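You operate a simulated robot arm through the tools that you are given. There is no shell and no other tool. Be economical: measure what you need, move in short steps, check, and stop when the job is done.

The job below is to be done with a simulated robot arm. You get a single attempt, and the scene is never put back.

JOB
Put the white lamp on the top of the steel bench away on the right end of the work bench. Put the 20 A fuse from the top of the steel bench on the upper shelf of the steel bench and the 15 A fuse on the lower shelf of the steel bench. Fetch the blue cup and stand it on the top of the long table. Switch the tester switch on. Stack the 65 MM blue carton from the right end of the work bench on top of the 100 MM blue carton. Put the yellow case that says "chain" from the right end of the work bench on the top of the desk and the yellow case marked "grease" in the open top of the tool chest. The order is free. Set down upright: fuse, blue cup, yellow case.

The check looks at the end state, three seconds after you hand in, the way a careful person would. Anything else that was tipped, shoved, dropped, spilled or broken makes it a failure.

ROBOT AND FRAMES
A 6-joint arm with a two-finger parallel gripper on a trunk, on a base that drives. Base frame: it is fixed to the floor where the robot stands at the start and does not move with it; the origin is under the middle of the robot, x ahead of it, y to its left, z up. Readings come in cm, degrees, newtons and seconds.
With the tool pointing down near the work surface it reaches from about 10 to 84 cm from the robot's upright axis, wherever it stands. Its first joint turns from -115.0 to 115.0 degrees. Places, roughly: blue carton [-925, -475, 100]; blue cup (7x7x8 cm) [-910, -500, 90]; fuse [50, 0, 100]; lower shelf of the steel bench [50, -10, 30]; open top of the tool chest [-1170, -130, 110]; right end of the work bench [-890, -470, 90]; tester switch [-910, -470, 90]; top of the desk [-1070, -200, 70]; top of the long table [-850, -160, 70]; upper shelf of the steel bench (88x15 cm) [68, -8, 124]; white lamp [50, 0, 100]; yellow case [-925, -475, 100]. Payload 4.2 kg.
Tool frame: the origin (TCP) lies between the finger pads and is the grasp point; the fingertips stand 2.3 cm ahead of it; z points along the fingers, y is the line along which they close. Largest opening 9.4 cm; finger width 3.8, thickness 1; the body of the gripper, 5.4 by 9.6 cm, starts 3.9 cm behind the TCP.
Orientation is told as [roll, pitch, yaw] about the base's x, y, z axes, in that order, counted from this pose: with the fingers straight down and closing along the base's y, the tool's x points along the base's -x, its y along +y and its z along -z.

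CONTROLS
- The arm moves only by the tool jog_arm. Its arguments are lists of equal length, an entry for each row: "xyz": the shift along the tool's x, y, z in cm, a list of three; "angular": the turn, a rotation vector about the tool's x, y, z in degrees, a list of three; "grip": the finger opening in cm, from 0 to 9.4. In form: {"xyz": [[x, y, z], ...], "angular": [[ax, ay, az], ...], "grip": [grip, ...]}. A call has 1 to 12 rows; each row is the pose to reach, as a shift and turn from the pose commanded when the call began, along the tool's axes at that moment. Rows are played at 5 a second. More than 5 cm and 8.6 degrees between two rows, or a gripper value outside its range, and nothing of the call is played. A pose out of reach is approached as far as the arm can. The call stops where the force on the tool passes 40 N (or 10 N more than at its start, if that is more) or the arm is blocked; 0.2 s more then pass. The fingers move at their own pace (about 10.8 cm/s each) and stop on an object; they squeeze with about 23 N. The grip force told is the motor's: it shows also when the fingers shut on nothing. Time passes only in rows, and 0.2 s behind the last, so rows that repeat a pose let the fingers close. The reply holds the time, the measured pose of the TCP, the force on the tool along the base axes, the opening and the grip force, in the units named above and with some noise, with the torque about the TCP (base axes, N m) and any sound that the robot's microphone picked up.
- Cameras (640 x 400 px; columns grow to the right, rows downward): "scene" is now at [23.31, 17.53, 155.59]; the picture's right is [-0.23, -0.97, -0.00], its down [-0.67, 0.16, -0.73] and it looks along [0.71, -0.16, -0.69] (base axes); focal length 214 px, centre (320, 200). "wrist" rides on the gripper at [8.7, 1.6, -7.4] in the tool frame; the picture's right is [-0.18, 0.98, 0.00], its down [-0.58, -0.11, -0.81] and it looks along [-0.79, -0.15, 0.59] (tool axes); focal length 243 px, centre (320, 200). There is no depth. A picture from a camera that has moved, and an enlarged one, comes with that camera's place and axes in the base frame and with its lens.
- snapshot(camera): a new picture of that camera. It takes no simulated time.
- slide_trunk(by): slides the trunk up (or, below 0, down) by that many cm; the arm and the scene camera ride with it, the base frame stays. It gives what a move gives, with no picture.
- drive_base(legs): drives the robot by 1 to 6 legs, each [ahead, turn to the left] in cm and degrees, along the robot's own axes; the way and the turn of a leg run together, so that a leg with both is an arc; at most 150 cm and 180 degrees a leg. The arm and the cameras ride along, it lands a little off, and it stops where it bumps. It gives what a move gives.
- turn_head(pan, tilt): turns the head with the scene camera to pan (to the left, within 80 degrees either way) and tilt (down, from -29 to 69), counted from straight ahead of the robot. It gives what a move gives.
- inspect(camera, box): a new picture of the part [left, top, right, bottom] of that camera's present view, enlarged. It takes no simulated time.
- sign_off(): hands the job in; it is judged then, once.

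Work in short steps. Places have to be worked out from the pictures, the camera data and where the tool is seen: move nearer, look again, correct. Check each grasp and each placing, and mend what went wrong. You have 217 turns and 210 pictures in all, those below and enlarged ones among them. Open the gripper and draw the arm clear of the work before you hand the job in, unless the task says otherwise; then end with one line.

The tools are called after "Call:" as a command line: name --argument value ..., lists and objects as JSON in quotes. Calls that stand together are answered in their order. jog_arm: Moves the arm, as the interface text tells. Its arguments: {"type":"object","properties":{"xyz":{"type":"array"},"angular":{"type":"array"},"grip":{"type":"array"}},"required":["xyz","angular","grip"]} The other tools are called the same way: slide_trunk (by) slides the trunk up or down; drive_base (legs) drives the base; turn_head (pan, tilt) turns the head that bears the scene camera; snapshot (camera) takes a picture; inspect (camera, box) takes an enlarged picture of a part of a camera's view; sign_off () hands the job in.

At the start:

```text
time: 0.0
tool_pos: [55.61, -23.43, 140.1]
tcp_rot: [-0.1, 0.1, 0.0]
force: [0.1, -0.2, 0.1]
torque: [0.0, -0.03, 0.02]
width: 9.4
grasp_force: 0.1
trunk travel left (down, up): [-92.5, 6.5]
robot x, y, heading: [-0.02, 0.07, -0.0]
head pan, tilt: [-13.0, 43.4]
```

scene: 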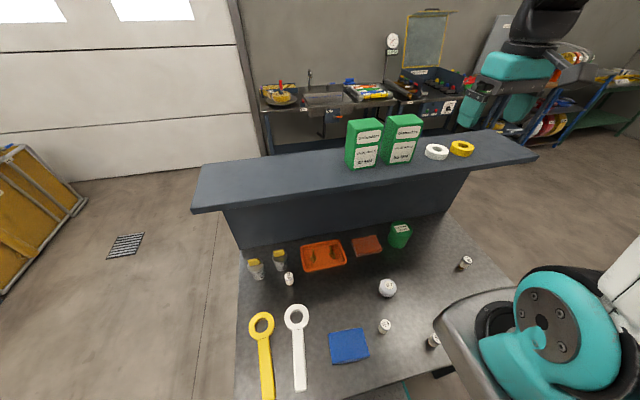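
wrist: 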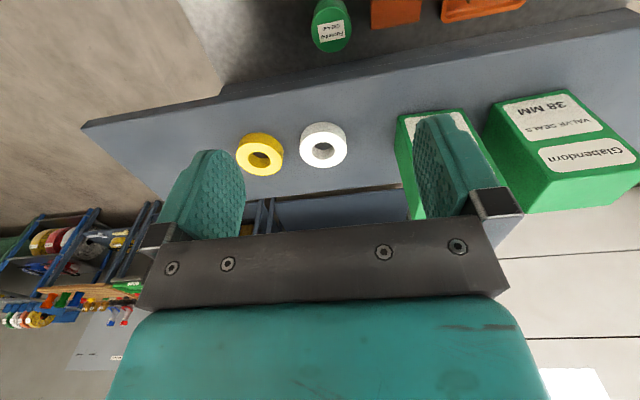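

I see the steel bench with several small white cylinders (fuses) and a round lamp. I enlarge the bench view to read labels.

Call:
inspect --camera "scene" --box '[340, 210, 500, 370]'

Call:
inspect --camera "scene" --box '[230, 220, 350, 320]'

```text
2.50 times, centred on (420, 290) of scene
camera zoom: at [23.31, 17.53, 155.59], right [-0.23, -0.97, 0.0], down [-0.67, 0.16, -0.73], along [0.71, -0.16, -0.69], focal length 536 px, centre (70, -25)
```

zoom: 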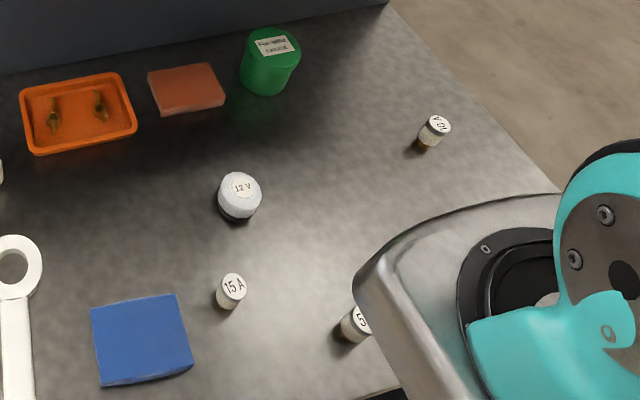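

```text
4.00 times, centred on (290, 270) of scene
camera zoom: at [23.31, 17.53, 155.59], right [-0.23, -0.97, 0.0], down [-0.67, 0.16, -0.73], along [0.71, -0.16, -0.69], focal length 858 px, centre (440, -80)
```

zoom: 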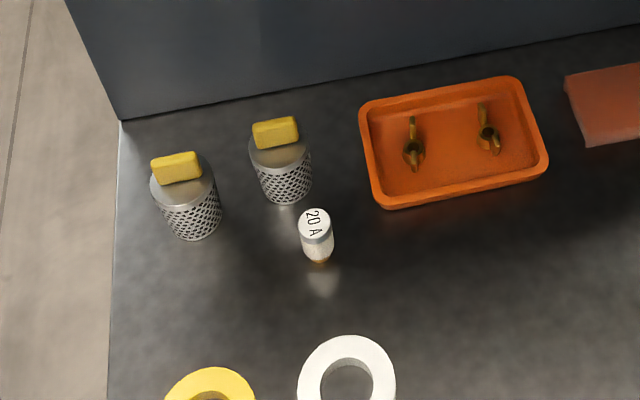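

The 20 A fuse is near (53,20), the 15 A fuse near (36,-1) and the lamp near (44,-6). I draw the arm back from the shelf and swing it left over the bench to look with the wrist camera.

Call:
jog_arm --xyz '[[5, 0, 0], [10, 0, 0], [12, 4, 0], [12, 8, 0], [12, 12, 0], [12, 16, 0], [12, 20, 0], [12, 24, 0], [12, 28, 0], [12, 32, 0], [12, 36, 0], [12, 39, 0]]' --angular '[[0, 0, 0], [0, 0, 0], [0, 0, 0], [0, 0, 0], [0, 0, 0], [0, 0, 0], [0, 0, 0], [0, 0, 0], [0, 0, 0], [0, 0, 0], [0, 0, 0], [0, 0, 0]]' --grip '[9.4, 9.4, 9.4, 9.4, 9.4, 9.4, 9.4, 9.4, 9.4, 9.4, 9.4, 9.4]'

Call:
snapshot --camera "wrist"

Call:
snapshot --camera "scene"

```text
time: 2.6
tool_pos: [43.44, 15.51, 140.04]
tcp_rot: [-0.1, 0.1, 0.0]
force: [0.0, -0.2, -0.7]
torque: [0.01, -0.05, 0.01]
width: 9.42
grasp_force: 0.1
out of reach, approached as far as the arm can: row 4, 5, 6, 7
trunk travel left (down, up): [-92.5, 6.5]
robot x, y, heading: [0.38, -0.09, 0.1]
head pan, tilt: [-13.0, 43.4]
```

```text
205 pictures are left
camera wrist: at [34.71, 17.17, 147.46], right [0.18, 0.98, 0.0], down [0.58, -0.11, 0.81], along [0.79, -0.15, -0.59], focal length 243 px, centre (320, 200)
```

wrist: 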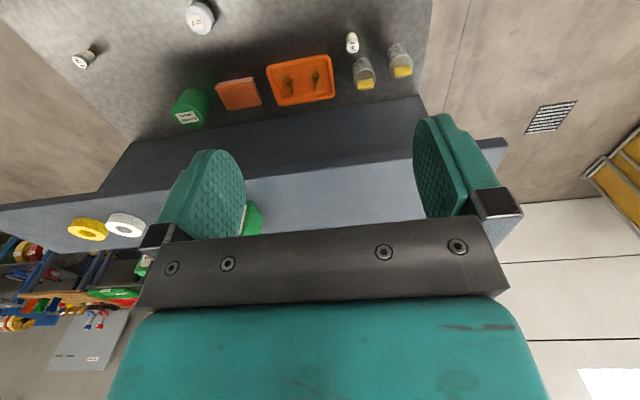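

```text
204 pictures are left
camera scene: at [23.3, 17.51, 155.6], right [-0.23, -0.97, 0.0], down [-0.67, 0.16, -0.73], along [0.71, -0.16, -0.69], focal length 214 px, centre (320, 200)
```

scene: 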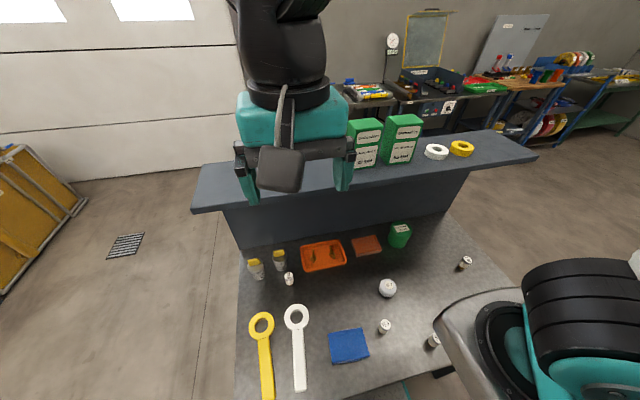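

Triangulating with both cameras, the fuse tops are at z≈90–91 and 20 A is near (57,20), close to the shelf front (x≈59.5). I lower and tilt the tool about 25° so the wrist stays clear of the shelf, then look.

Call:
jog_arm --xyz '[[0, 1, 4], [0, 2, 8], [0, 3, 12], [0, 4, 16], [0, 4.5, 20], [-2, 4.5, 24]]' --angular '[[0, -4, 0], [0, -8, 0], [0, -12, 0], [0, -17, 0], [0, -21, 0], [0, -25, 0]]' --grip '[8, 7, 6, 5, 5, 5]'

Call:
snapshot --camera "wrist"

Call:
snapshot --camera "scene"

```text
time: 4.0
tool_pos: [45.58, 20.1, 116.01]
tcp_rot: [0.0, -25.1, 0.1]
force: [0.3, 0.0, 0.7]
torque: [0.01, 0.0, 0.0]
width: 4.96
grasp_force: 0.0
trunk travel left (down, up): [-92.5, 6.5]
robot x, y, heading: [-0.04, -0.11, -0.1]
head pan, tilt: [-13.0, 43.4]
```

```text
203 pictures are left
camera wrist: at [34.51, 21.6, 118.95], right [0.17, 0.98, 0.08], down [0.19, -0.11, 0.98], along [0.97, -0.15, -0.2], focal length 243 px, centre (320, 200)
```

wrist: 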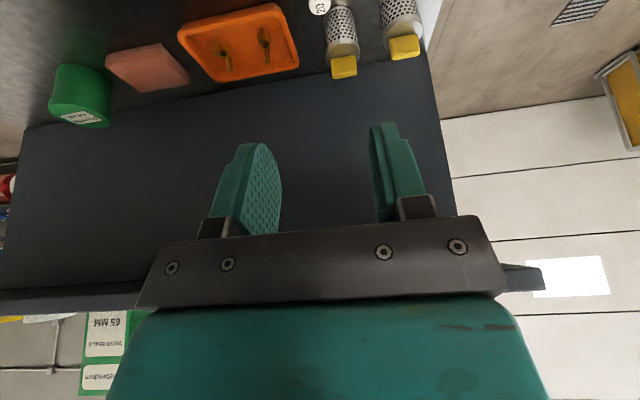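

```text
202 pictures are left
camera scene: at [23.27, 17.51, 155.61], right [-0.23, -0.97, 0.0], down [-0.67, 0.16, -0.73], along [0.71, -0.16, -0.69], focal length 214 px, centre (320, 200)
```

scene: 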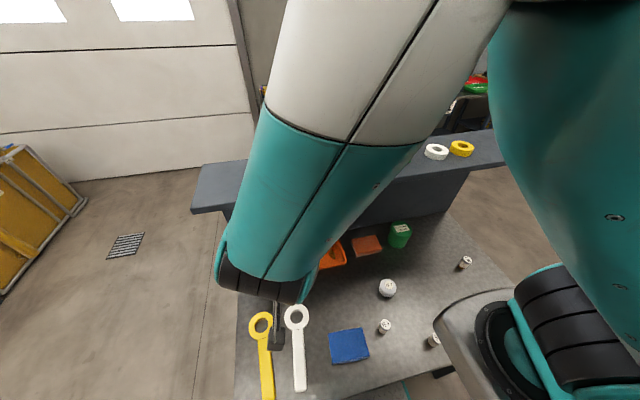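

The fuse is only at the picture edge. I reduce the tilt and lower the hand in front of it to see it properly.

Call:
jog_arm --xyz '[[3.5, 0, 3.5], [7, 0, 7], [9, 0, 11], [10, 0, 15]]' --angular '[[0, 5, 0], [0, 10, 0], [0, 15, 0], [0, 15, 0]]' --grip '[5, 5, 5, 5]'

Call:
snapshot --camera "wrist"

```text
time: 5.0
tool_pos: [42.88, 19.89, 98.12]
tcp_rot: [0.0, -9.9, 0.0]
force: [-0.7, 0.3, 0.4]
torque: [0.01, 0.02, 0.02]
width: 4.99
grasp_force: 0.1
trunk travel left (down, up): [-92.5, 6.5]
robot x, y, heading: [0.27, -0.02, -0.1]
head pan, tilt: [-13.0, 43.4]
```

```text
201 pictures are left
camera wrist: at [32.91, 21.52, 103.92], right [0.18, 0.98, 0.03], down [0.43, -0.11, 0.89], along [0.88, -0.15, -0.45], focal length 243 px, centre (320, 200)
```

wrist: 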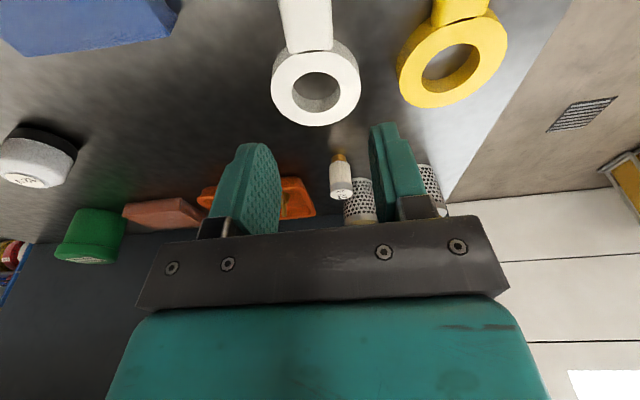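

The fuse stands at about (58.2, 19.6), bench surface z≈85.5, fuse height ≈5.4. I move to a stand-off with 18° tilt.

Call:
jog_arm --xyz '[[-4, -0.1, 0.5], [-8, -0.2, 1], [-12, -0.3, 1.4]]' --angular '[[0, -3, 0], [0, -6, 0], [0, -8, 0]]' --grip '[5, 5, 5]'

Call:
snapshot --camera "wrist"

Call:
snapshot --camera "scene"

```text
time: 5.8
tool_pos: [54.79, 19.7, 98.83]
tcp_rot: [-0.1, -17.9, 0.1]
force: [1.3, 0.8, -0.6]
torque: [0.03, 0.02, -0.03]
width: 4.97
grasp_force: 0.1
trunk travel left (down, up): [-92.5, 6.5]
robot x, y, heading: [-0.35, -0.19, 0.1]
head pan, tilt: [-13.0, 43.4]
```

```text
200 pictures are left
camera wrist: at [44.15, 21.29, 103.18], right [0.17, 0.98, 0.05], down [0.3, -0.11, 0.95], along [0.94, -0.15, -0.32], focal length 243 px, centre (320, 200)
```

wrist: 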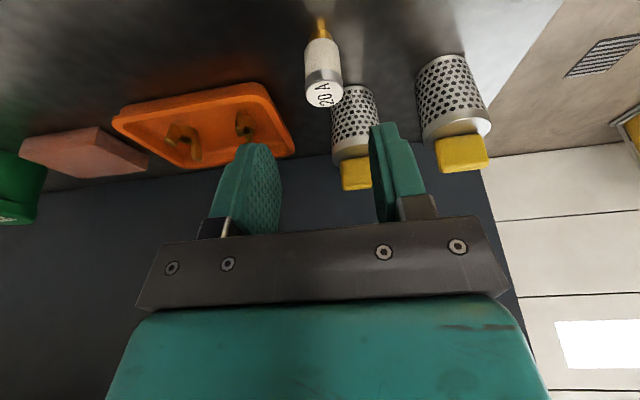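

```text
199 pictures are left
camera scene: at [23.26, 17.56, 155.6], right [-0.23, -0.97, 0.0], down [-0.67, 0.15, -0.73], along [0.71, -0.16, -0.69], focal length 214 px, centre (320, 200)
```

scene: 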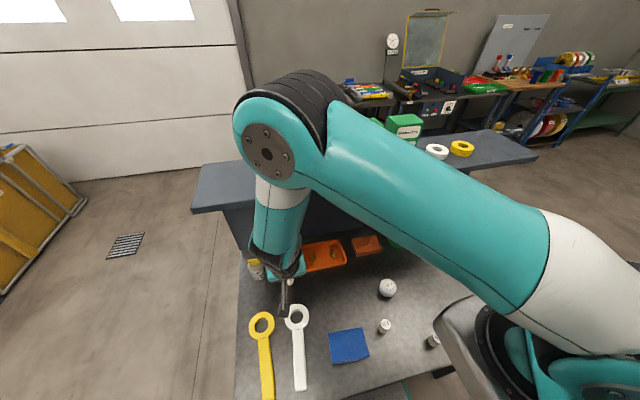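

The fuse lies right on the tool axis: 10 cm ahead. I advance along the tool axis and close.

Call:
jog_arm --xyz '[[0, 0, 4], [0, 0, 7.5], [0, 0, 10], [0, 0, 10], [0, 0, 10], [0, 0, 10]]' --angular '[[0, 0, 0], [0, 0, 0], [0, 0, 0], [0, 0, 0], [0, 0, 0], [0, 0, 0]]' --grip '[5, 5, 5, 1, 0, 0]'

Call:
snapshot --camera "wrist"

```text
time: 7.2
tool_pos: [57.9, 19.72, 89.43]
tcp_rot: [-0.1, -17.9, 0.1]
force: [-0.3, -0.2, 0.7]
torque: [-0.01, 0.0, -0.02]
width: 2.56
grasp_force: 22.6
trunk travel left (down, up): [-92.5, 6.5]
robot x, y, heading: [0.06, 0.16, -0.2]
head pan, tilt: [-13.0, 43.4]
```

```text
198 pictures are left
camera wrist: at [47.4, 21.32, 93.7], right [0.17, 0.98, 0.06], down [0.3, -0.11, 0.95], along [0.94, -0.15, -0.32], focal length 243 px, centre (320, 200)
```

wrist: 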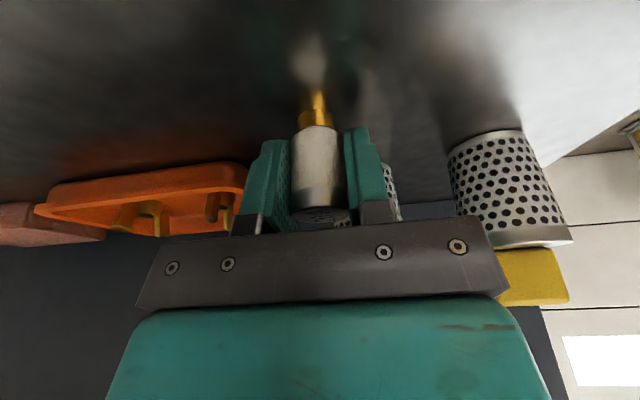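

Firmly held (2.56 cm wide). I lift, back off from the shelf, and rise above it.

Call:
jog_arm --xyz '[[0, 0, -4.9], [0, 0, -9.87], [3.7, 0, -12.78], [7.39, 0, -16.07], [5.85, 0, -20.8], [4.3, 0, -25.5], [2.76, 0, -30.2], [1.21, 0, -34.9], [-0.33, 0, -39.6], [-1.88, 0, -44.3], [-3.1, 0, -48.3]]' --angular '[[0, 0, 0], [0, 0, 0], [0, 0, 0], [0, 0, 0], [0, 0, 0], [0, 0, 0], [0, 0, 0], [0, 0, 0], [0, 0, 0], [0, 0, 0], [0, 0, 0]]' --grip '[0, 0, 0, 0, 0, 0, 0, 0, 0, 0, 0]'

Call:
snapshot --camera "scene"

Call:
snapshot --camera "wrist"

```text
time: 9.6
tool_pos: [46.04, 19.88, 136.44]
tcp_rot: [-0.1, -18.0, 0.1]
force: [0.0, 0.8, -1.2]
torque: [-0.02, 0.01, -0.01]
width: 2.56
grasp_force: 23.1
trunk travel left (down, up): [-92.5, 6.5]
robot x, y, heading: [-0.08, 0.11, -0.1]
head pan, tilt: [-13.0, 43.4]
```

```text
197 pictures are left
camera scene: at [23.33, 17.56, 155.58], right [-0.23, -0.97, 0.0], down [-0.67, 0.15, -0.73], along [0.71, -0.16, -0.69], focal length 214 px, centre (320, 200)
```

scene: 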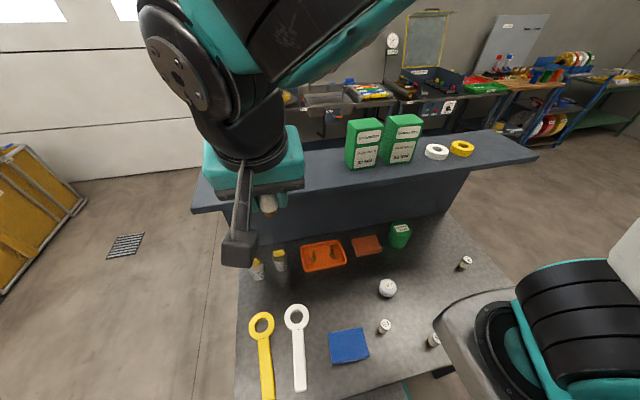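

```text
196 pictures are left
camera wrist: at [35.44, 21.36, 140.65], right [0.17, 0.98, 0.05], down [0.31, -0.11, 0.95], along [0.94, -0.15, -0.32], focal length 243 px, centre (320, 200)
```

wrist: 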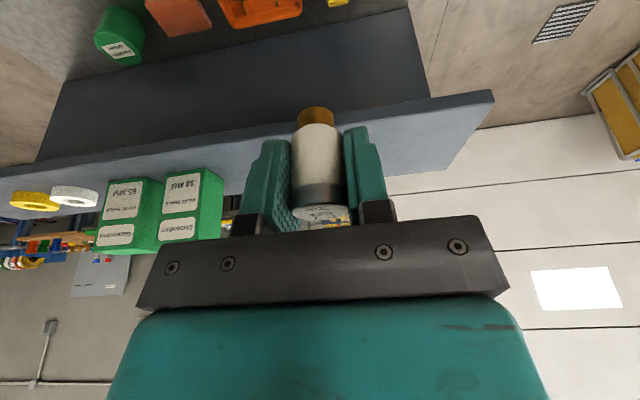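

The shelf top agrees with z≈124, spanning x 58.5–75.5. I move over its middle and lower until just above contact.

Call:
jog_arm --xyz '[[-3.74, 0, 1.74], [-7.49, 0, 3.49], [-11.2, 0, 5.23], [-15, 0, 6.97], [-18.7, 0, 8.7], [-17.95, 0, 11.09], [-17.1, 0, 13.7], [-17.1, 0, 13.7]]' --angular '[[0, 0, 0], [0, 0, 0], [0, 0, 0], [0, 0, 0], [0, 0, 0], [0, 0, 0], [0, 0, 0], [0, 0, 0]]' --grip '[0, 0, 0, 0, 0, 0, 0, 0]'

Call:
snapshot --camera "wrist"

Call:
snapshot --camera "scene"

```text
time: 11.4
tool_pos: [66.51, 19.71, 128.45]
tcp_rot: [-0.1, -17.8, 0.1]
force: [-0.2, -0.3, -0.9]
torque: [-0.03, -0.01, -0.02]
width: 2.55
grasp_force: 23.3
trunk travel left (down, up): [-92.5, 6.5]
robot x, y, heading: [-0.01, 0.29, 0.1]
head pan, tilt: [-13.0, 43.4]
```

```text
195 pictures are left
camera wrist: at [55.89, 21.23, 132.79], right [0.17, 0.98, 0.06], down [0.3, -0.11, 0.95], along [0.94, -0.15, -0.32], focal length 243 px, centre (320, 200)
```

wrist: 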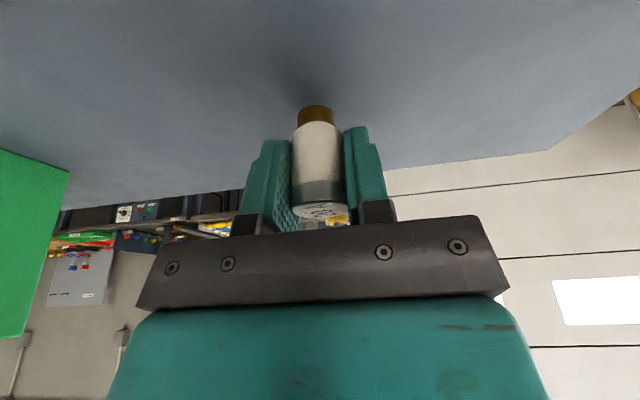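

```text
194 pictures are left
camera scene: at [23.32, 17.54, 155.59], right [-0.23, -0.97, 0.0], down [-0.67, 0.15, -0.73], along [0.71, -0.16, -0.69], focal length 214 px, centre (320, 200)
```

scene: 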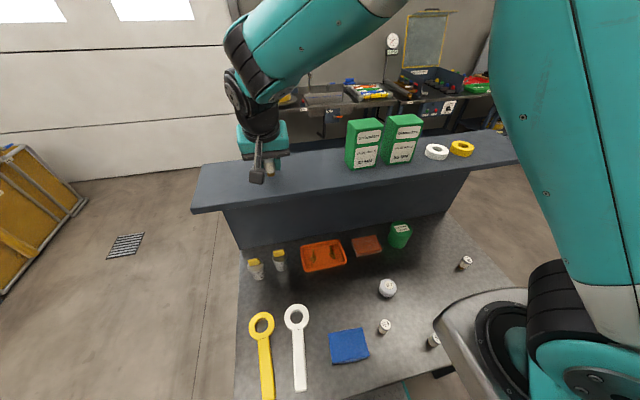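

No contact yet; I lower in small steps watching the force.

Call:
jog_arm --xyz '[[0.1, 0, 0.29], [0.17, 0, 0.52], [0.17, 0, 0.52]]' --angular '[[0, 0, 0], [0, 0, 0], [0, 0, 0]]' --grip '[0, 0, 0]'

```text
time: 12.2
tool_pos: [66.51, 19.75, 127.78]
tcp_rot: [0.0, -17.9, 0.1]
force: [0.1, 1.3, -0.2]
torque: [-0.01, 0.01, 0.0]
width: 2.59
grasp_force: 22.9
trunk travel left (down, up): [-92.5, 6.5]
robot x, y, heading: [-0.21, -0.17, -0.1]
head pan, tilt: [-13.0, 43.4]
```

Call:
inspect --camera "wrist" --box '[240, 60, 400, 180]'

Call:
jog_arm --xyz '[[0.09, 0, 0.28], [0.09, 0, 0.28]]' --angular '[[0, 0, 0], [0, 0, 0]]' --grip '[0, 0]'

```text
3.33 times, centred on (320, 120) of wrist
camera zoom: at [55.87, 21.31, 132.22], right [0.17, 0.98, 0.06], down [0.3, -0.11, 0.95], along [0.94, -0.15, -0.32], focal length 809 px, centre (320, 467)
```

zoom: 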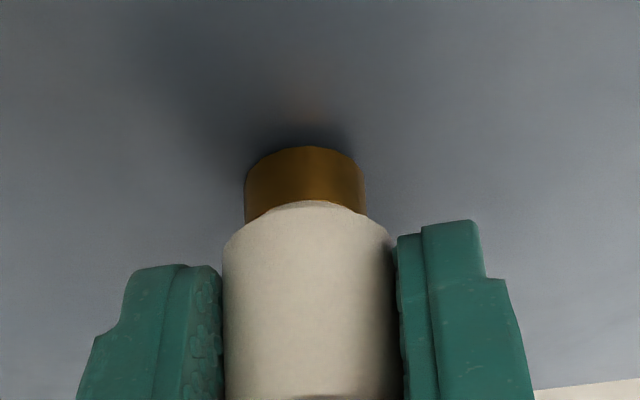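

```text
time: 12.8
tool_pos: [66.51, 19.77, 127.54]
tcp_rot: [-0.1, -18.0, 0.1]
force: [0.3, -0.4, 3.6]
torque: [-0.04, 0.0, -0.02]
width: 2.55
grasp_force: 23.0
trunk travel left (down, up): [-92.5, 6.5]
robot x, y, heading: [-0.15, -0.03, -0.1]
head pan, tilt: [-13.0, 43.4]
```

Light contact (3.6 N). I open and draw back along the tool axis.

Call:
jog_arm --xyz '[[0, 0, 0], [0, 0, 0], [0, 0, -3], [0, 0, -7.5], [0, 0, -12]]' --angular '[[0, 0, 0], [0, 0, 0], [0, 0, 0], [0, 0, 0], [0, 0, 0]]' --grip '[3.2, 5, 5, 5, 5]'

Call:
snapshot --camera "wrist"

Call:
inspect --camera "scene" --box '[360, 250, 520, 390]'

```text
time: 14.0
tool_pos: [62.9, 19.68, 139.02]
tcp_rot: [-0.1, -17.9, 0.1]
force: [1.3, 0.0, 0.5]
torque: [0.0, 0.01, 0.05]
width: 5.0
grasp_force: 0.1
trunk travel left (down, up): [-92.5, 6.5]
robot x, y, heading: [0.21, -0.01, -0.1]
head pan, tilt: [-13.0, 43.4]
```

```text
192 pictures are left
camera wrist: at [52.22, 21.33, 143.38], right [0.17, 0.98, 0.06], down [0.31, -0.11, 0.95], along [0.94, -0.15, -0.32], focal length 243 px, centre (320, 200)
```

wrist: 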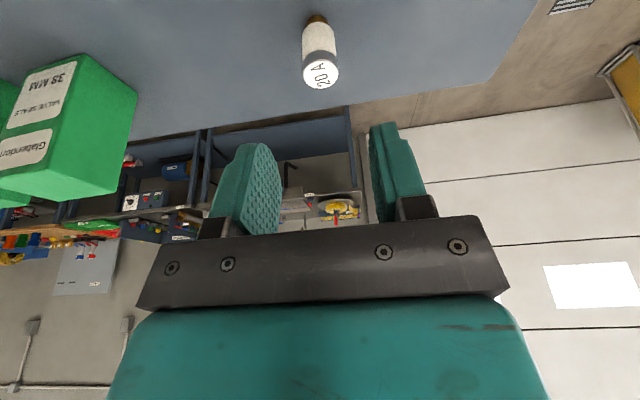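

```text
2.86 times, centred on (440, 320) of scene
camera zoom: at [23.36, 17.55, 155.58], right [-0.23, -0.97, 0.0], down [-0.67, 0.15, -0.73], along [0.71, -0.16, -0.69], focal length 613 px, centre (-23, -143)
```

zoom: 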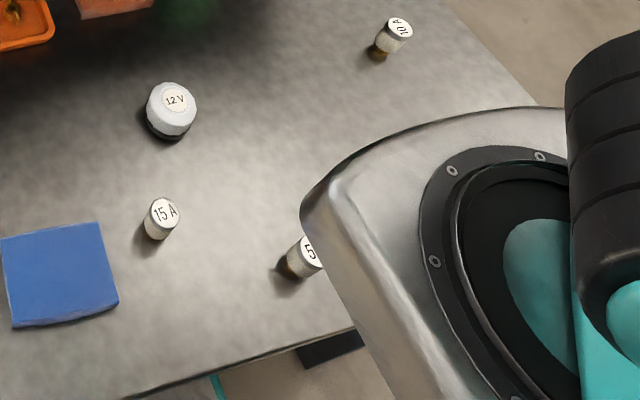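

20 A stands upright on the shelf. Next the 15 A fuse at about (38,-4). I back off the shelf and swing down toward it.

Call:
jog_arm --xyz '[[4.37, 0, -1.42], [8.74, 0, -2.84], [13.1, 0, -4.26], [17.5, 0, -5.68], [21.87, 0, -7.1], [23.64, -2, -3.82], [25.4, -4, -0.54], [27.2, -6, 2.74], [28.9, -8, 6.02], [30.7, -10, 9.3], [32.5, -12, 12.6]]' --angular '[[0, 0, 0], [0, 0, 0], [0, 0, 0], [0, 0, 0], [0, 0, 0], [0, 0, 0], [0, 0, 0], [0, 0, 0], [0, 0, 0], [0, 0, 0], [0, 0, 0]]' --grip '[5, 5, 5, 5, 5, 5, 5, 5, 5, 5, 5]'

Call:
snapshot --camera "wrist"

Call:
snapshot --camera "scene"

```text
time: 16.4
tool_pos: [38.35, 14.17, 117.15]
tcp_rot: [-0.1, -17.9, 0.1]
force: [0.3, 0.2, 0.6]
torque: [0.05, -0.04, 0.03]
width: 4.99
grasp_force: 0.0
out of reach, approached as far as the arm can: row 9, 10, 11
trunk travel left (down, up): [-92.5, 6.5]
robot x, y, heading: [-0.16, -0.19, 0.0]
head pan, tilt: [-13.0, 43.4]
```

```text
190 pictures are left
camera wrist: at [27.64, 15.8, 121.46], right [0.18, 0.98, 0.05], down [0.3, -0.11, 0.95], along [0.94, -0.15, -0.32], focal length 243 px, centre (320, 200)
```

wrist: 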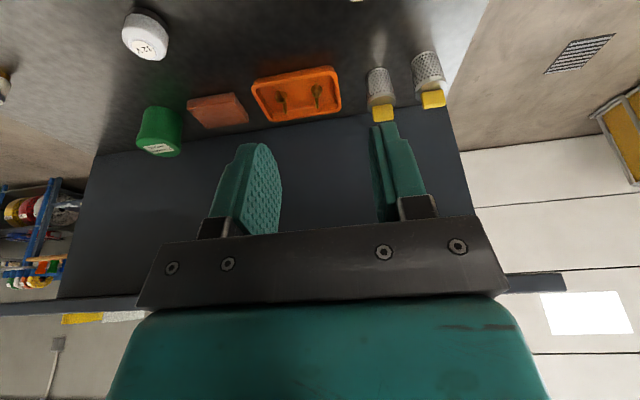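

```text
189 pictures are left
camera scene: at [23.28, 17.48, 155.61], right [-0.23, -0.97, 0.0], down [-0.67, 0.16, -0.73], along [0.71, -0.16, -0.69], focal length 214 px, centre (320, 200)
```

scene: 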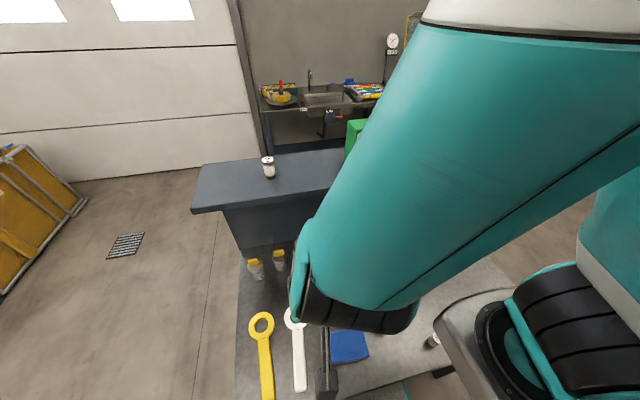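

The arm is too folded here, so I back the base up 25 cm to give it room.

Call:
drive_base --legs '[[-25, 0]]'

Call:
turn_head --pan -5 --tilt 45

Call:
snapshot --camera "scene"

```text
time: 18.2
tool_pos: [13.3, 14.39, 117.13]
tcp_rot: [-0.2, -17.8, 0.0]
force: [0.7, 0.7, -0.5]
torque: [0.01, 0.01, -0.03]
width: 4.98
grasp_force: 0.0
trunk travel left (down, up): [-92.5, 6.5]
robot x, y, heading: [-25.19, -0.13, -0.2]
head pan, tilt: [-13.0, 43.4]
```

```text
time: 18.9
tool_pos: [13.33, 14.32, 117.16]
tcp_rot: [-0.1, -17.9, 0.1]
force: [0.3, 0.0, -0.6]
torque: [-0.01, 0.02, -0.03]
width: 4.98
grasp_force: 0.1
trunk travel left (down, up): [-92.5, 6.5]
robot x, y, heading: [-24.79, 0.07, -0.0]
head pan, tilt: [-5.0, 45.0]
```

```text
188 pictures are left
camera scene: at [-1.59, 18.7, 155.36], right [-0.09, -1.0, 0.0], down [-0.7, 0.06, -0.71], along [0.7, -0.06, -0.71], focal length 214 px, centre (320, 200)
```

scene: 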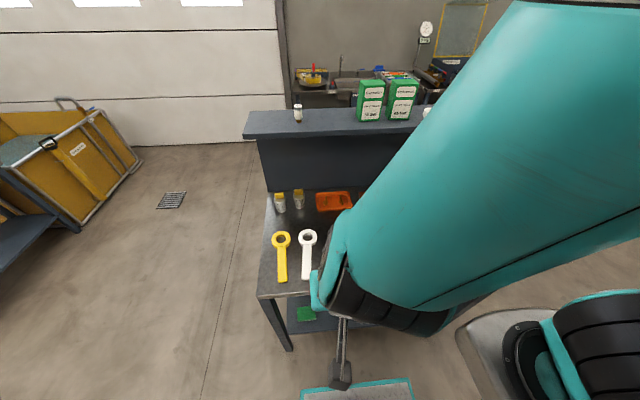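

Now I bring the tool over to just in front of and above the 15 A fuse.

Call:
jog_arm --xyz '[[-2.1, -3.05, 1.57], [-4.2, -6.1, 3.13], [-6.35, -9.15, 4.7], [-8.5, -12.2, 6.27], [-10.6, -15.25, 7.8], [-12.7, -18.3, 9.4]]' --angular '[[0, 1, 0], [0, 2, 0], [0, 4, 0], [0, 6, 0], [0, 7, 0], [0, 8, 0]]' --grip '[5, 5, 5, 5, 5, 5]'

Call:
snapshot --camera "wrist"

Call:
snapshot --camera "scene"

```text
time: 20.3
tool_pos: [28.32, -4.15, 112.24]
tcp_rot: [-0.3, -10.0, 0.1]
force: [1.2, 0.2, 0.0]
torque: [-0.01, 0.02, 0.01]
width: 5.01
grasp_force: 0.1
out of reach, approached as far as the arm can: row 1, 2, 3, 4
trunk travel left (down, up): [-92.5, 6.5]
robot x, y, heading: [-25.02, 0.15, -0.2]
head pan, tilt: [-5.0, 45.0]
```

```text
187 pictures are left
camera wrist: at [18.47, -2.5, 117.99], right [0.18, 0.98, 0.03], down [0.43, -0.11, 0.89], along [0.88, -0.15, -0.45], focal length 243 px, centre (320, 200)
```

wrist: 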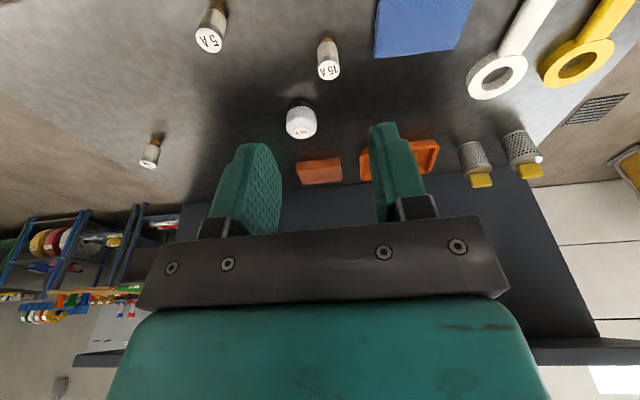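

```text
186 pictures are left
camera scene: at [-1.64, 18.74, 155.36], right [-0.09, -1.0, 0.0], down [-0.7, 0.06, -0.71], along [0.7, -0.06, -0.71], focal length 214 px, centre (320, 200)
```

scene: 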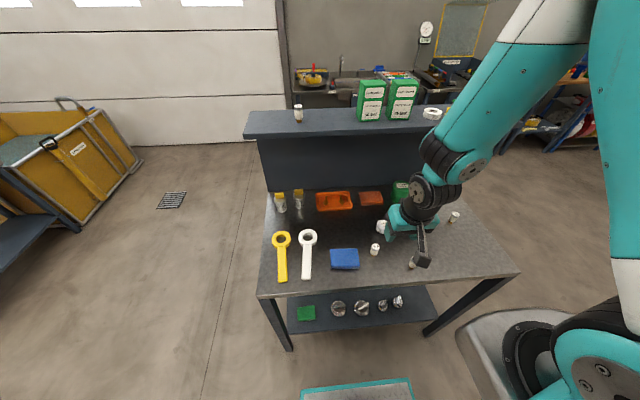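

The 15 A fuse reads clearly and sits at (38.0,-4.1). I tilt to 30° and go to a 10 cm stand-off.

Call:
jog_arm --xyz '[[-0.7, 0, 4.9], [-1.4, 0, 9.9], [-2.1, 0, 14.9]]' --angular '[[0, -7, 0], [0, -14, 0], [0, -20, 0]]' --grip '[5, 5, 5]'

Call:
snapshot --camera "wrist"

Call:
inspect --camera "scene" --box '[270, 190, 470, 340]'

```text
refused: row 2 steps farther than a row can; nothing moved
```

```text
185 pictures are left
camera wrist: at [18.47, -2.5, 117.99], right [0.18, 0.98, 0.03], down [0.43, -0.11, 0.89], along [0.88, -0.15, -0.45], focal length 243 px, centre (320, 200)
```

wrist: 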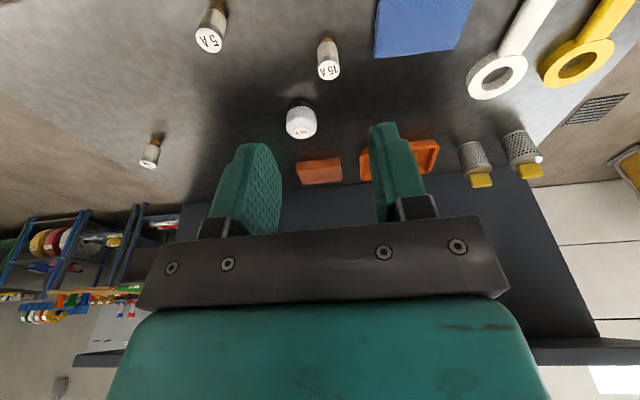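

```text
2.67 times, centred on (370, 265) of scene
camera zoom: at [-1.64, 18.74, 155.36], right [-0.09, -1.0, 0.0], down [-0.7, 0.06, -0.71], along [0.7, -0.06, -0.71], focal length 572 px, centre (187, 27)
```

zoom: 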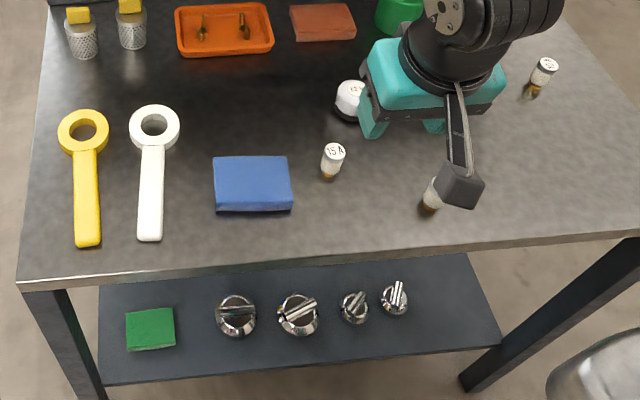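

A row was too long; I repeat with smaller rows.

Call:
jog_arm --xyz '[[-0.5, 0, 3.7], [-1.0, 0, 7.4], [-1.6, 0, 11.1], [-2.1, 0, 14.9]]' --angular '[[0, -5, 0], [0, -10, 0], [0, -15, 0], [0, -20, 0]]' --grip '[5, 5, 5, 5]'

Call:
snapshot --camera "wrist"

```text
time: 21.3
tool_pos: [32.89, -4.18, 97.78]
tcp_rot: [-0.2, -30.0, 0.1]
force: [-0.1, 0.2, 1.0]
torque: [0.01, 0.0, -0.02]
width: 4.96
grasp_force: 0.1
trunk travel left (down, up): [-92.5, 6.5]
robot x, y, heading: [-24.9, -0.27, 0.3]
head pan, tilt: [-5.0, 45.0]
```

```text
183 pictures are left
camera wrist: at [21.56, -2.58, 99.9], right [0.16, 0.98, 0.09], down [0.1, -0.11, 0.99], along [0.98, -0.15, -0.12], focal length 243 px, centre (320, 200)
```

wrist: 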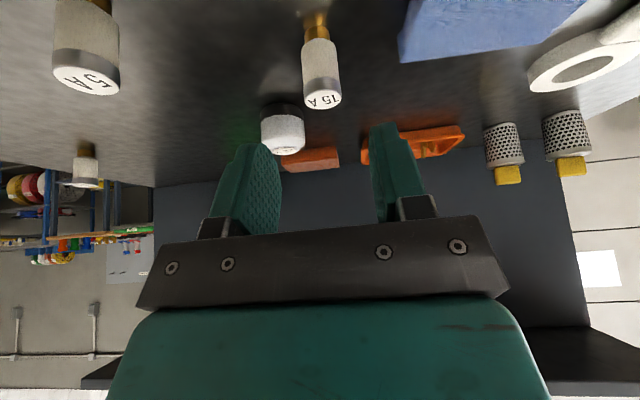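

On axis again; I advance 10 cm and close.

Call:
jog_arm --xyz '[[0, 0, 4], [0, 0, 7.5], [0, 0, 10], [0, 0, 10], [0, 0, 10], [0, 0, 10]]' --angular '[[0, 0, 0], [0, 0, 0], [0, 0, 0], [0, 0, 0], [0, 0, 0], [0, 0, 0]]' --grip '[5, 5, 5, 1, 0, 0]'

Call:
snapshot --camera "wrist"

```text
time: 22.7
tool_pos: [37.95, -4.2, 89.11]
tcp_rot: [-0.3, -29.8, 0.2]
force: [-0.9, -0.1, -0.6]
torque: [-0.03, 0.01, -0.02]
width: 2.58
grasp_force: 22.8
trunk travel left (down, up): [-92.5, 6.5]
robot x, y, heading: [-24.95, 0.23, -0.3]
head pan, tilt: [-5.0, 45.0]
```

```text
182 pictures are left
camera wrist: at [26.55, -2.55, 91.22], right [0.16, 0.98, 0.09], down [0.1, -0.11, 0.99], along [0.98, -0.15, -0.12], focal length 243 px, centre (320, 200)
```

wrist: 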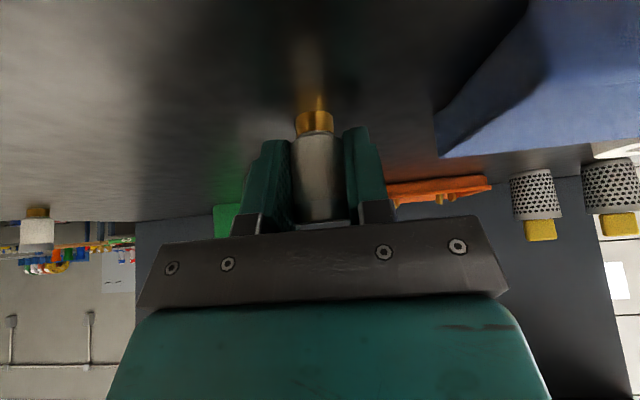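

Held (2.58). I lift it back along the axis, check, then retreat the base ~21 cm so the arm can go down in front of the bench.

Call:
jog_arm --xyz '[[0, 0, -4], [0, 0, -8], [0, 0, -12]]' --angular '[[0, 0, 0], [0, 0, 0], [0, 0, 0]]' --grip '[0, 0, 0]'

Call:
drive_base --legs '[[-21, 0]]'

Call:
turn_head --pan -15 --tilt 50

Call:
snapshot --camera "scene"

```text
time: 23.5
tool_pos: [31.91, -3.99, 99.54]
tcp_rot: [-0.2, -29.8, 0.1]
force: [0.0, 0.4, -1.4]
torque: [0.02, 0.02, -0.01]
width: 2.59
grasp_force: 23.1
trunk travel left (down, up): [-92.5, 6.5]
robot x, y, heading: [-25.31, -0.06, 0.1]
head pan, tilt: [-5.0, 45.0]
```

```text
time: 25.1
tool_pos: [10.94, -3.86, 99.53]
tcp_rot: [-0.2, -29.9, 0.3]
force: [-0.7, -0.6, -0.6]
torque: [0.0, 0.0, 0.01]
width: 2.54
grasp_force: 22.6
trunk travel left (down, up): [-92.5, 6.5]
robot x, y, heading: [-45.75, -0.28, 0.2]
head pan, tilt: [-5.0, 45.0]
```

```text
time: 25.9
tool_pos: [11.06, -3.88, 99.45]
tcp_rot: [-0.2, -29.8, 0.2]
force: [-0.1, -1.2, -1.0]
torque: [0.04, -0.02, -0.03]
width: 2.58
grasp_force: 23.1
trunk travel left (down, up): [-92.5, 6.5]
robot x, y, heading: [-45.58, 0.07, -0.1]
head pan, tilt: [-15.0, 50.0]
```

```text
181 pictures are left
camera scene: at [-23.22, 17.42, 154.67], right [-0.26, -0.97, 0.0], down [-0.74, 0.2, -0.64], along [0.62, -0.17, -0.77], focal length 214 px, centre (320, 200)
```

scene: 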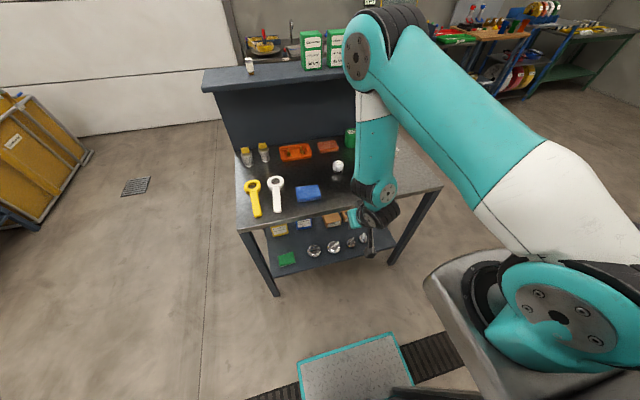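

The elbow reaches far forward, so I back off 30 cm more before lowering the trunk; then I will lower it 60 cm.

Call:
drive_base --legs '[[-30, 0]]'

Call:
slide_trunk --by -60

Call:
snapshot --camera "scene"

```text
time: 27.9
tool_pos: [-18.98, -4.0, 99.48]
tcp_rot: [-0.3, -29.9, 0.1]
force: [-1.2, 0.0, -0.9]
torque: [0.01, -0.02, 0.0]
width: 2.55
grasp_force: 23.2
trunk travel left (down, up): [-92.5, 6.5]
robot x, y, heading: [-75.64, -0.29, 0.1]
head pan, tilt: [-15.0, 50.0]
```

```text
refused: -60 is not a number from -40 to 40
```

```text
180 pictures are left
camera scene: at [-53.11, 17.35, 154.66], right [-0.26, -0.97, 0.0], down [-0.74, 0.2, -0.64], along [0.62, -0.17, -0.77], focal length 214 px, centre (320, 200)
```

scene: 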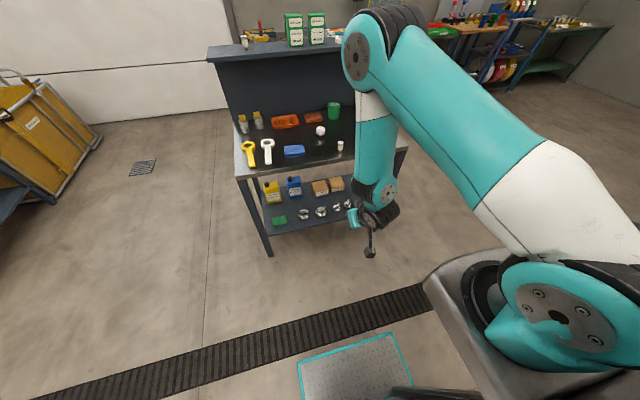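

The trunk slide limit is 40 per call; I lower 30, then 30.

Call:
slide_trunk --by -30

Call:
slide_trunk --by -30

Call:
turn_head --pan -20 --tilt 15

Call:
snapshot --camera "scene"

```text
time: 30.9
tool_pos: [-18.96, -4.12, 69.48]
tcp_rot: [-0.1, -29.9, 0.1]
force: [-0.6, 0.0, -0.7]
torque: [-0.03, -0.01, 0.0]
width: 2.55
grasp_force: 23.1
trunk travel left (down, up): [-62.5, 36.5]
robot x, y, heading: [-75.95, -0.02, -0.0]
head pan, tilt: [-15.0, 50.0]
```

```text
time: 33.9
tool_pos: [-19.02, -4.02, 39.48]
tcp_rot: [-0.2, -29.8, 0.1]
force: [-0.1, -0.4, 0.2]
torque: [-0.03, 0.0, -0.03]
width: 2.55
grasp_force: 23.0
trunk travel left (down, up): [-32.5, 66.5]
robot x, y, heading: [-75.83, -0.36, 0.0]
head pan, tilt: [-15.0, 50.0]
```

```text
time: 34.9
tool_pos: [-18.95, -3.97, 39.58]
tcp_rot: [-0.2, -30.0, 0.0]
force: [-0.4, -0.2, 0.3]
torque: [0.0, 0.01, 0.0]
width: 2.56
grasp_force: 22.9
trunk travel left (down, up): [-32.5, 66.5]
robot x, y, heading: [-75.73, -0.04, -0.1]
head pan, tilt: [-20.0, 15.0]
```

```text
179 pictures are left
camera scene: at [-51.78, 16.15, 100.03], right [-0.34, -0.94, 0.0], down [-0.24, 0.09, -0.97], along [0.91, -0.33, -0.26], focal length 214 px, centre (320, 200)
```

scene: 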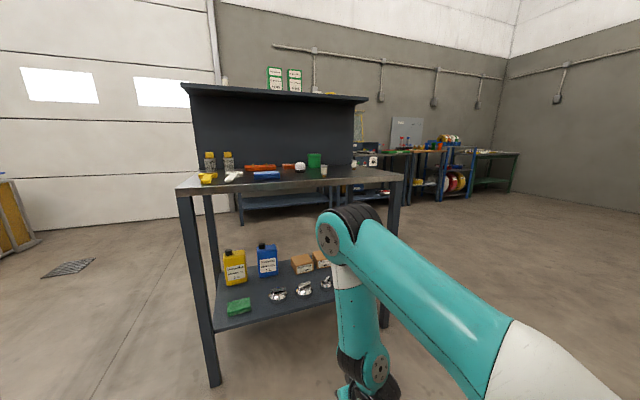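

The shelf surface is around z≈27. I raise the tool and shift it right, then lower the trunk the last 30 cm.

Call:
jog_arm --xyz '[[-1.8, -3.2, -3.1], [-3.6, -6.4, -6.2], [-5.4, -9.6, -9.3], [-7.2, -12.8, -12.4], [-9, -16, -15.5], [-10.8, -19.2, -18.6], [-12.6, -22.4, -21.8], [-14.4, -25.6, -24.9], [-15, -29.5, -26], [-15, -34, -26]]' --angular '[[0, 0, 0], [0, 0, 0], [0, 0, 0], [0, 0, 0], [0, 0, 0], [0, 0, 0], [0, 0, 0], [0, 0, 0], [0, 0, 0], [0, 0, 0]]' --grip '[0, 0, 0, 0, 0, 0, 0, 0, 0, 0]'

Call:
slide_trunk --by -30

Call:
turn_head --pan -25 --tilt 20

Call:
snapshot --camera "scene"

Call:
snapshot --camera "wrist"

```text
time: 37.1
tool_pos: [-18.98, -38.0, 69.68]
tcp_rot: [-0.1, -29.9, 0.1]
force: [0.1, 0.6, 0.6]
torque: [-0.04, -0.03, 0.0]
width: 2.54
grasp_force: 23.1
trunk travel left (down, up): [-32.5, 66.5]
robot x, y, heading: [-75.78, -0.2, -0.3]
head pan, tilt: [-20.0, 15.0]
```

```text
time: 40.1
tool_pos: [-18.87, -38.02, 39.68]
tcp_rot: [-0.2, -29.9, 0.1]
force: [-0.1, -0.3, -0.3]
torque: [-0.03, 0.02, 0.03]
width: 2.53
grasp_force: 23.0
trunk travel left (down, up): [-2.5, 96.5]
robot x, y, heading: [-75.52, 0.26, -0.2]
head pan, tilt: [-20.0, 15.0]
```

```text
time: 40.8
tool_pos: [-18.95, -37.93, 39.62]
tcp_rot: [-0.1, -29.9, 0.1]
force: [-0.6, 0.6, -0.6]
torque: [-0.02, -0.01, 0.02]
width: 2.55
grasp_force: 22.9
trunk travel left (down, up): [-2.5, 96.5]
robot x, y, heading: [-75.96, 0.11, -0.0]
head pan, tilt: [-25.0, 20.0]
```

```text
178 pictures are left
camera scene: at [-52.12, 15.41, 69.23], right [-0.42, -0.91, 0.0], down [-0.31, 0.14, -0.94], along [0.85, -0.4, -0.34], focal length 214 px, centre (320, 200)
```

scene: 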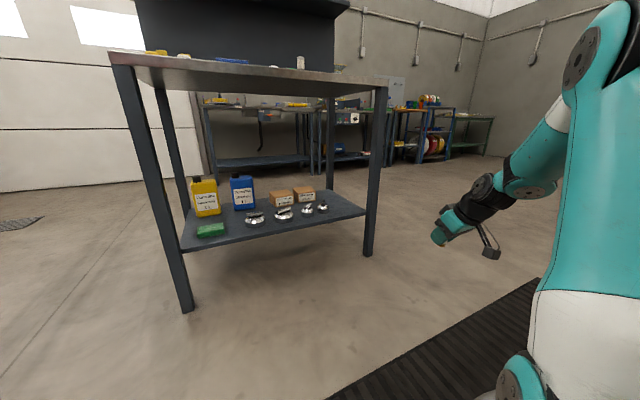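

```text
177 pictures are left
camera wrist: at [-30.22, -36.37, 41.75], right [0.16, 0.98, 0.09], down [0.1, -0.11, 0.99], along [0.98, -0.15, -0.12], focal length 243 px, centre (320, 200)
```

wrist: 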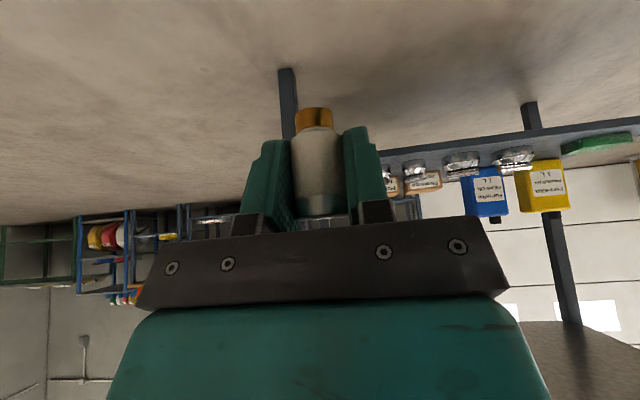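

The free spot on the lower shelf is around (34,-38), right of the last lid. I drive forward 36 cm, which leaves the elbow still in front of the bench.

Call:
drive_base --legs '[[36, 0]]'

Call:
snapshot --camera "scene"

Call:
snapshot --camera "wrist"

```text
time: 43.1
tool_pos: [17.12, -37.99, 39.65]
tcp_rot: [-0.2, -30.0, 0.1]
force: [-0.2, 0.8, -0.4]
torque: [0.02, 0.01, -0.03]
width: 2.52
grasp_force: 23.1
trunk travel left (down, up): [-2.5, 96.5]
robot x, y, heading: [-39.92, -0.27, 0.3]
head pan, tilt: [-25.0, 20.0]
```

```text
176 pictures are left
camera scene: at [-16.16, 15.38, 69.23], right [-0.42, -0.91, 0.0], down [-0.31, 0.14, -0.94], along [0.85, -0.4, -0.34], focal length 214 px, centre (320, 200)
```

scene: 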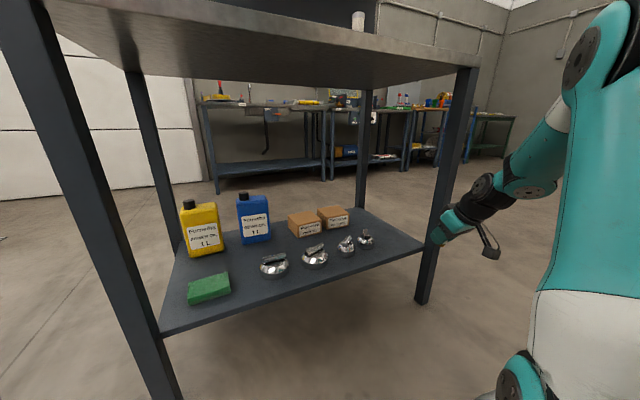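

```text
175 pictures are left
camera wrist: at [5.76, -36.38, 41.75], right [0.16, 0.98, 0.09], down [0.1, -0.11, 0.99], along [0.98, -0.15, -0.12], focal length 243 px, centre (320, 200)
```

wrist: 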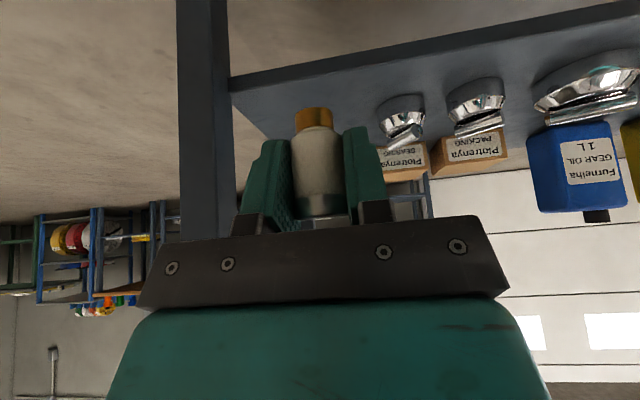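

There's free space between leg (y≈-48) and lid (y≈-32.6); I aim for (35,-40). I extend forward, then lower to about 3 cm above contact.

Call:
jog_arm --xyz '[[-3.88, -0.5, 2.24], [-7.75, -1, 4.48], [-11.63, -1.5, 6.71], [-15.5, -2, 8.95], [-14, -2, 11.55], [-12.75, -2, 13.7], [-12.75, -2, 13.7]]' --angular '[[0, 0, 0], [0, 0, 0], [0, 0, 0], [0, 0, 0], [0, 0, 0], [0, 0, 0], [0, 0, 0]]' --grip '[0, 0, 0, 0, 0, 0, 0]'

Call:
snapshot --camera "wrist"

Call:
snapshot --camera "scene"

```text
time: 44.7
tool_pos: [34.84, -39.96, 34.23]
tcp_rot: [-0.2, -29.9, 0.0]
force: [0.1, 0.1, 0.2]
torque: [0.04, -0.01, -0.02]
width: 2.52
grasp_force: 22.8
trunk travel left (down, up): [-2.5, 96.5]
robot x, y, heading: [-39.98, 0.08, 0.3]
head pan, tilt: [-25.0, 20.0]
```

```text
174 pictures are left
camera wrist: at [23.69, -38.35, 36.22], right [0.16, 0.98, 0.09], down [0.1, -0.11, 0.99], along [0.98, -0.15, -0.12], focal length 243 px, centre (320, 200)
```

wrist: 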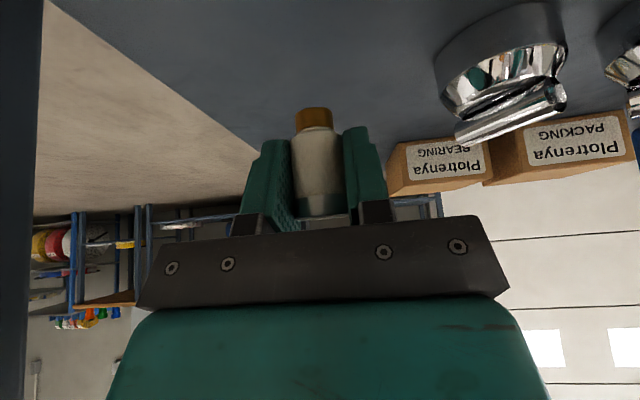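

```text
173 pictures are left
camera scene: at [-16.16, 15.38, 69.23], right [-0.42, -0.91, 0.0], down [-0.31, 0.14, -0.94], along [0.85, -0.4, -0.34], focal length 214 px, centre (320, 200)
```

scene: 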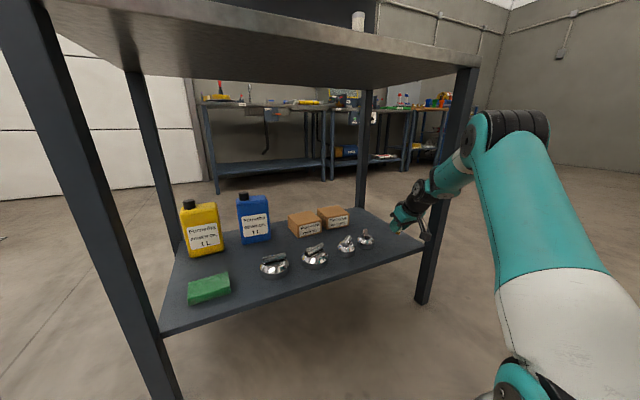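

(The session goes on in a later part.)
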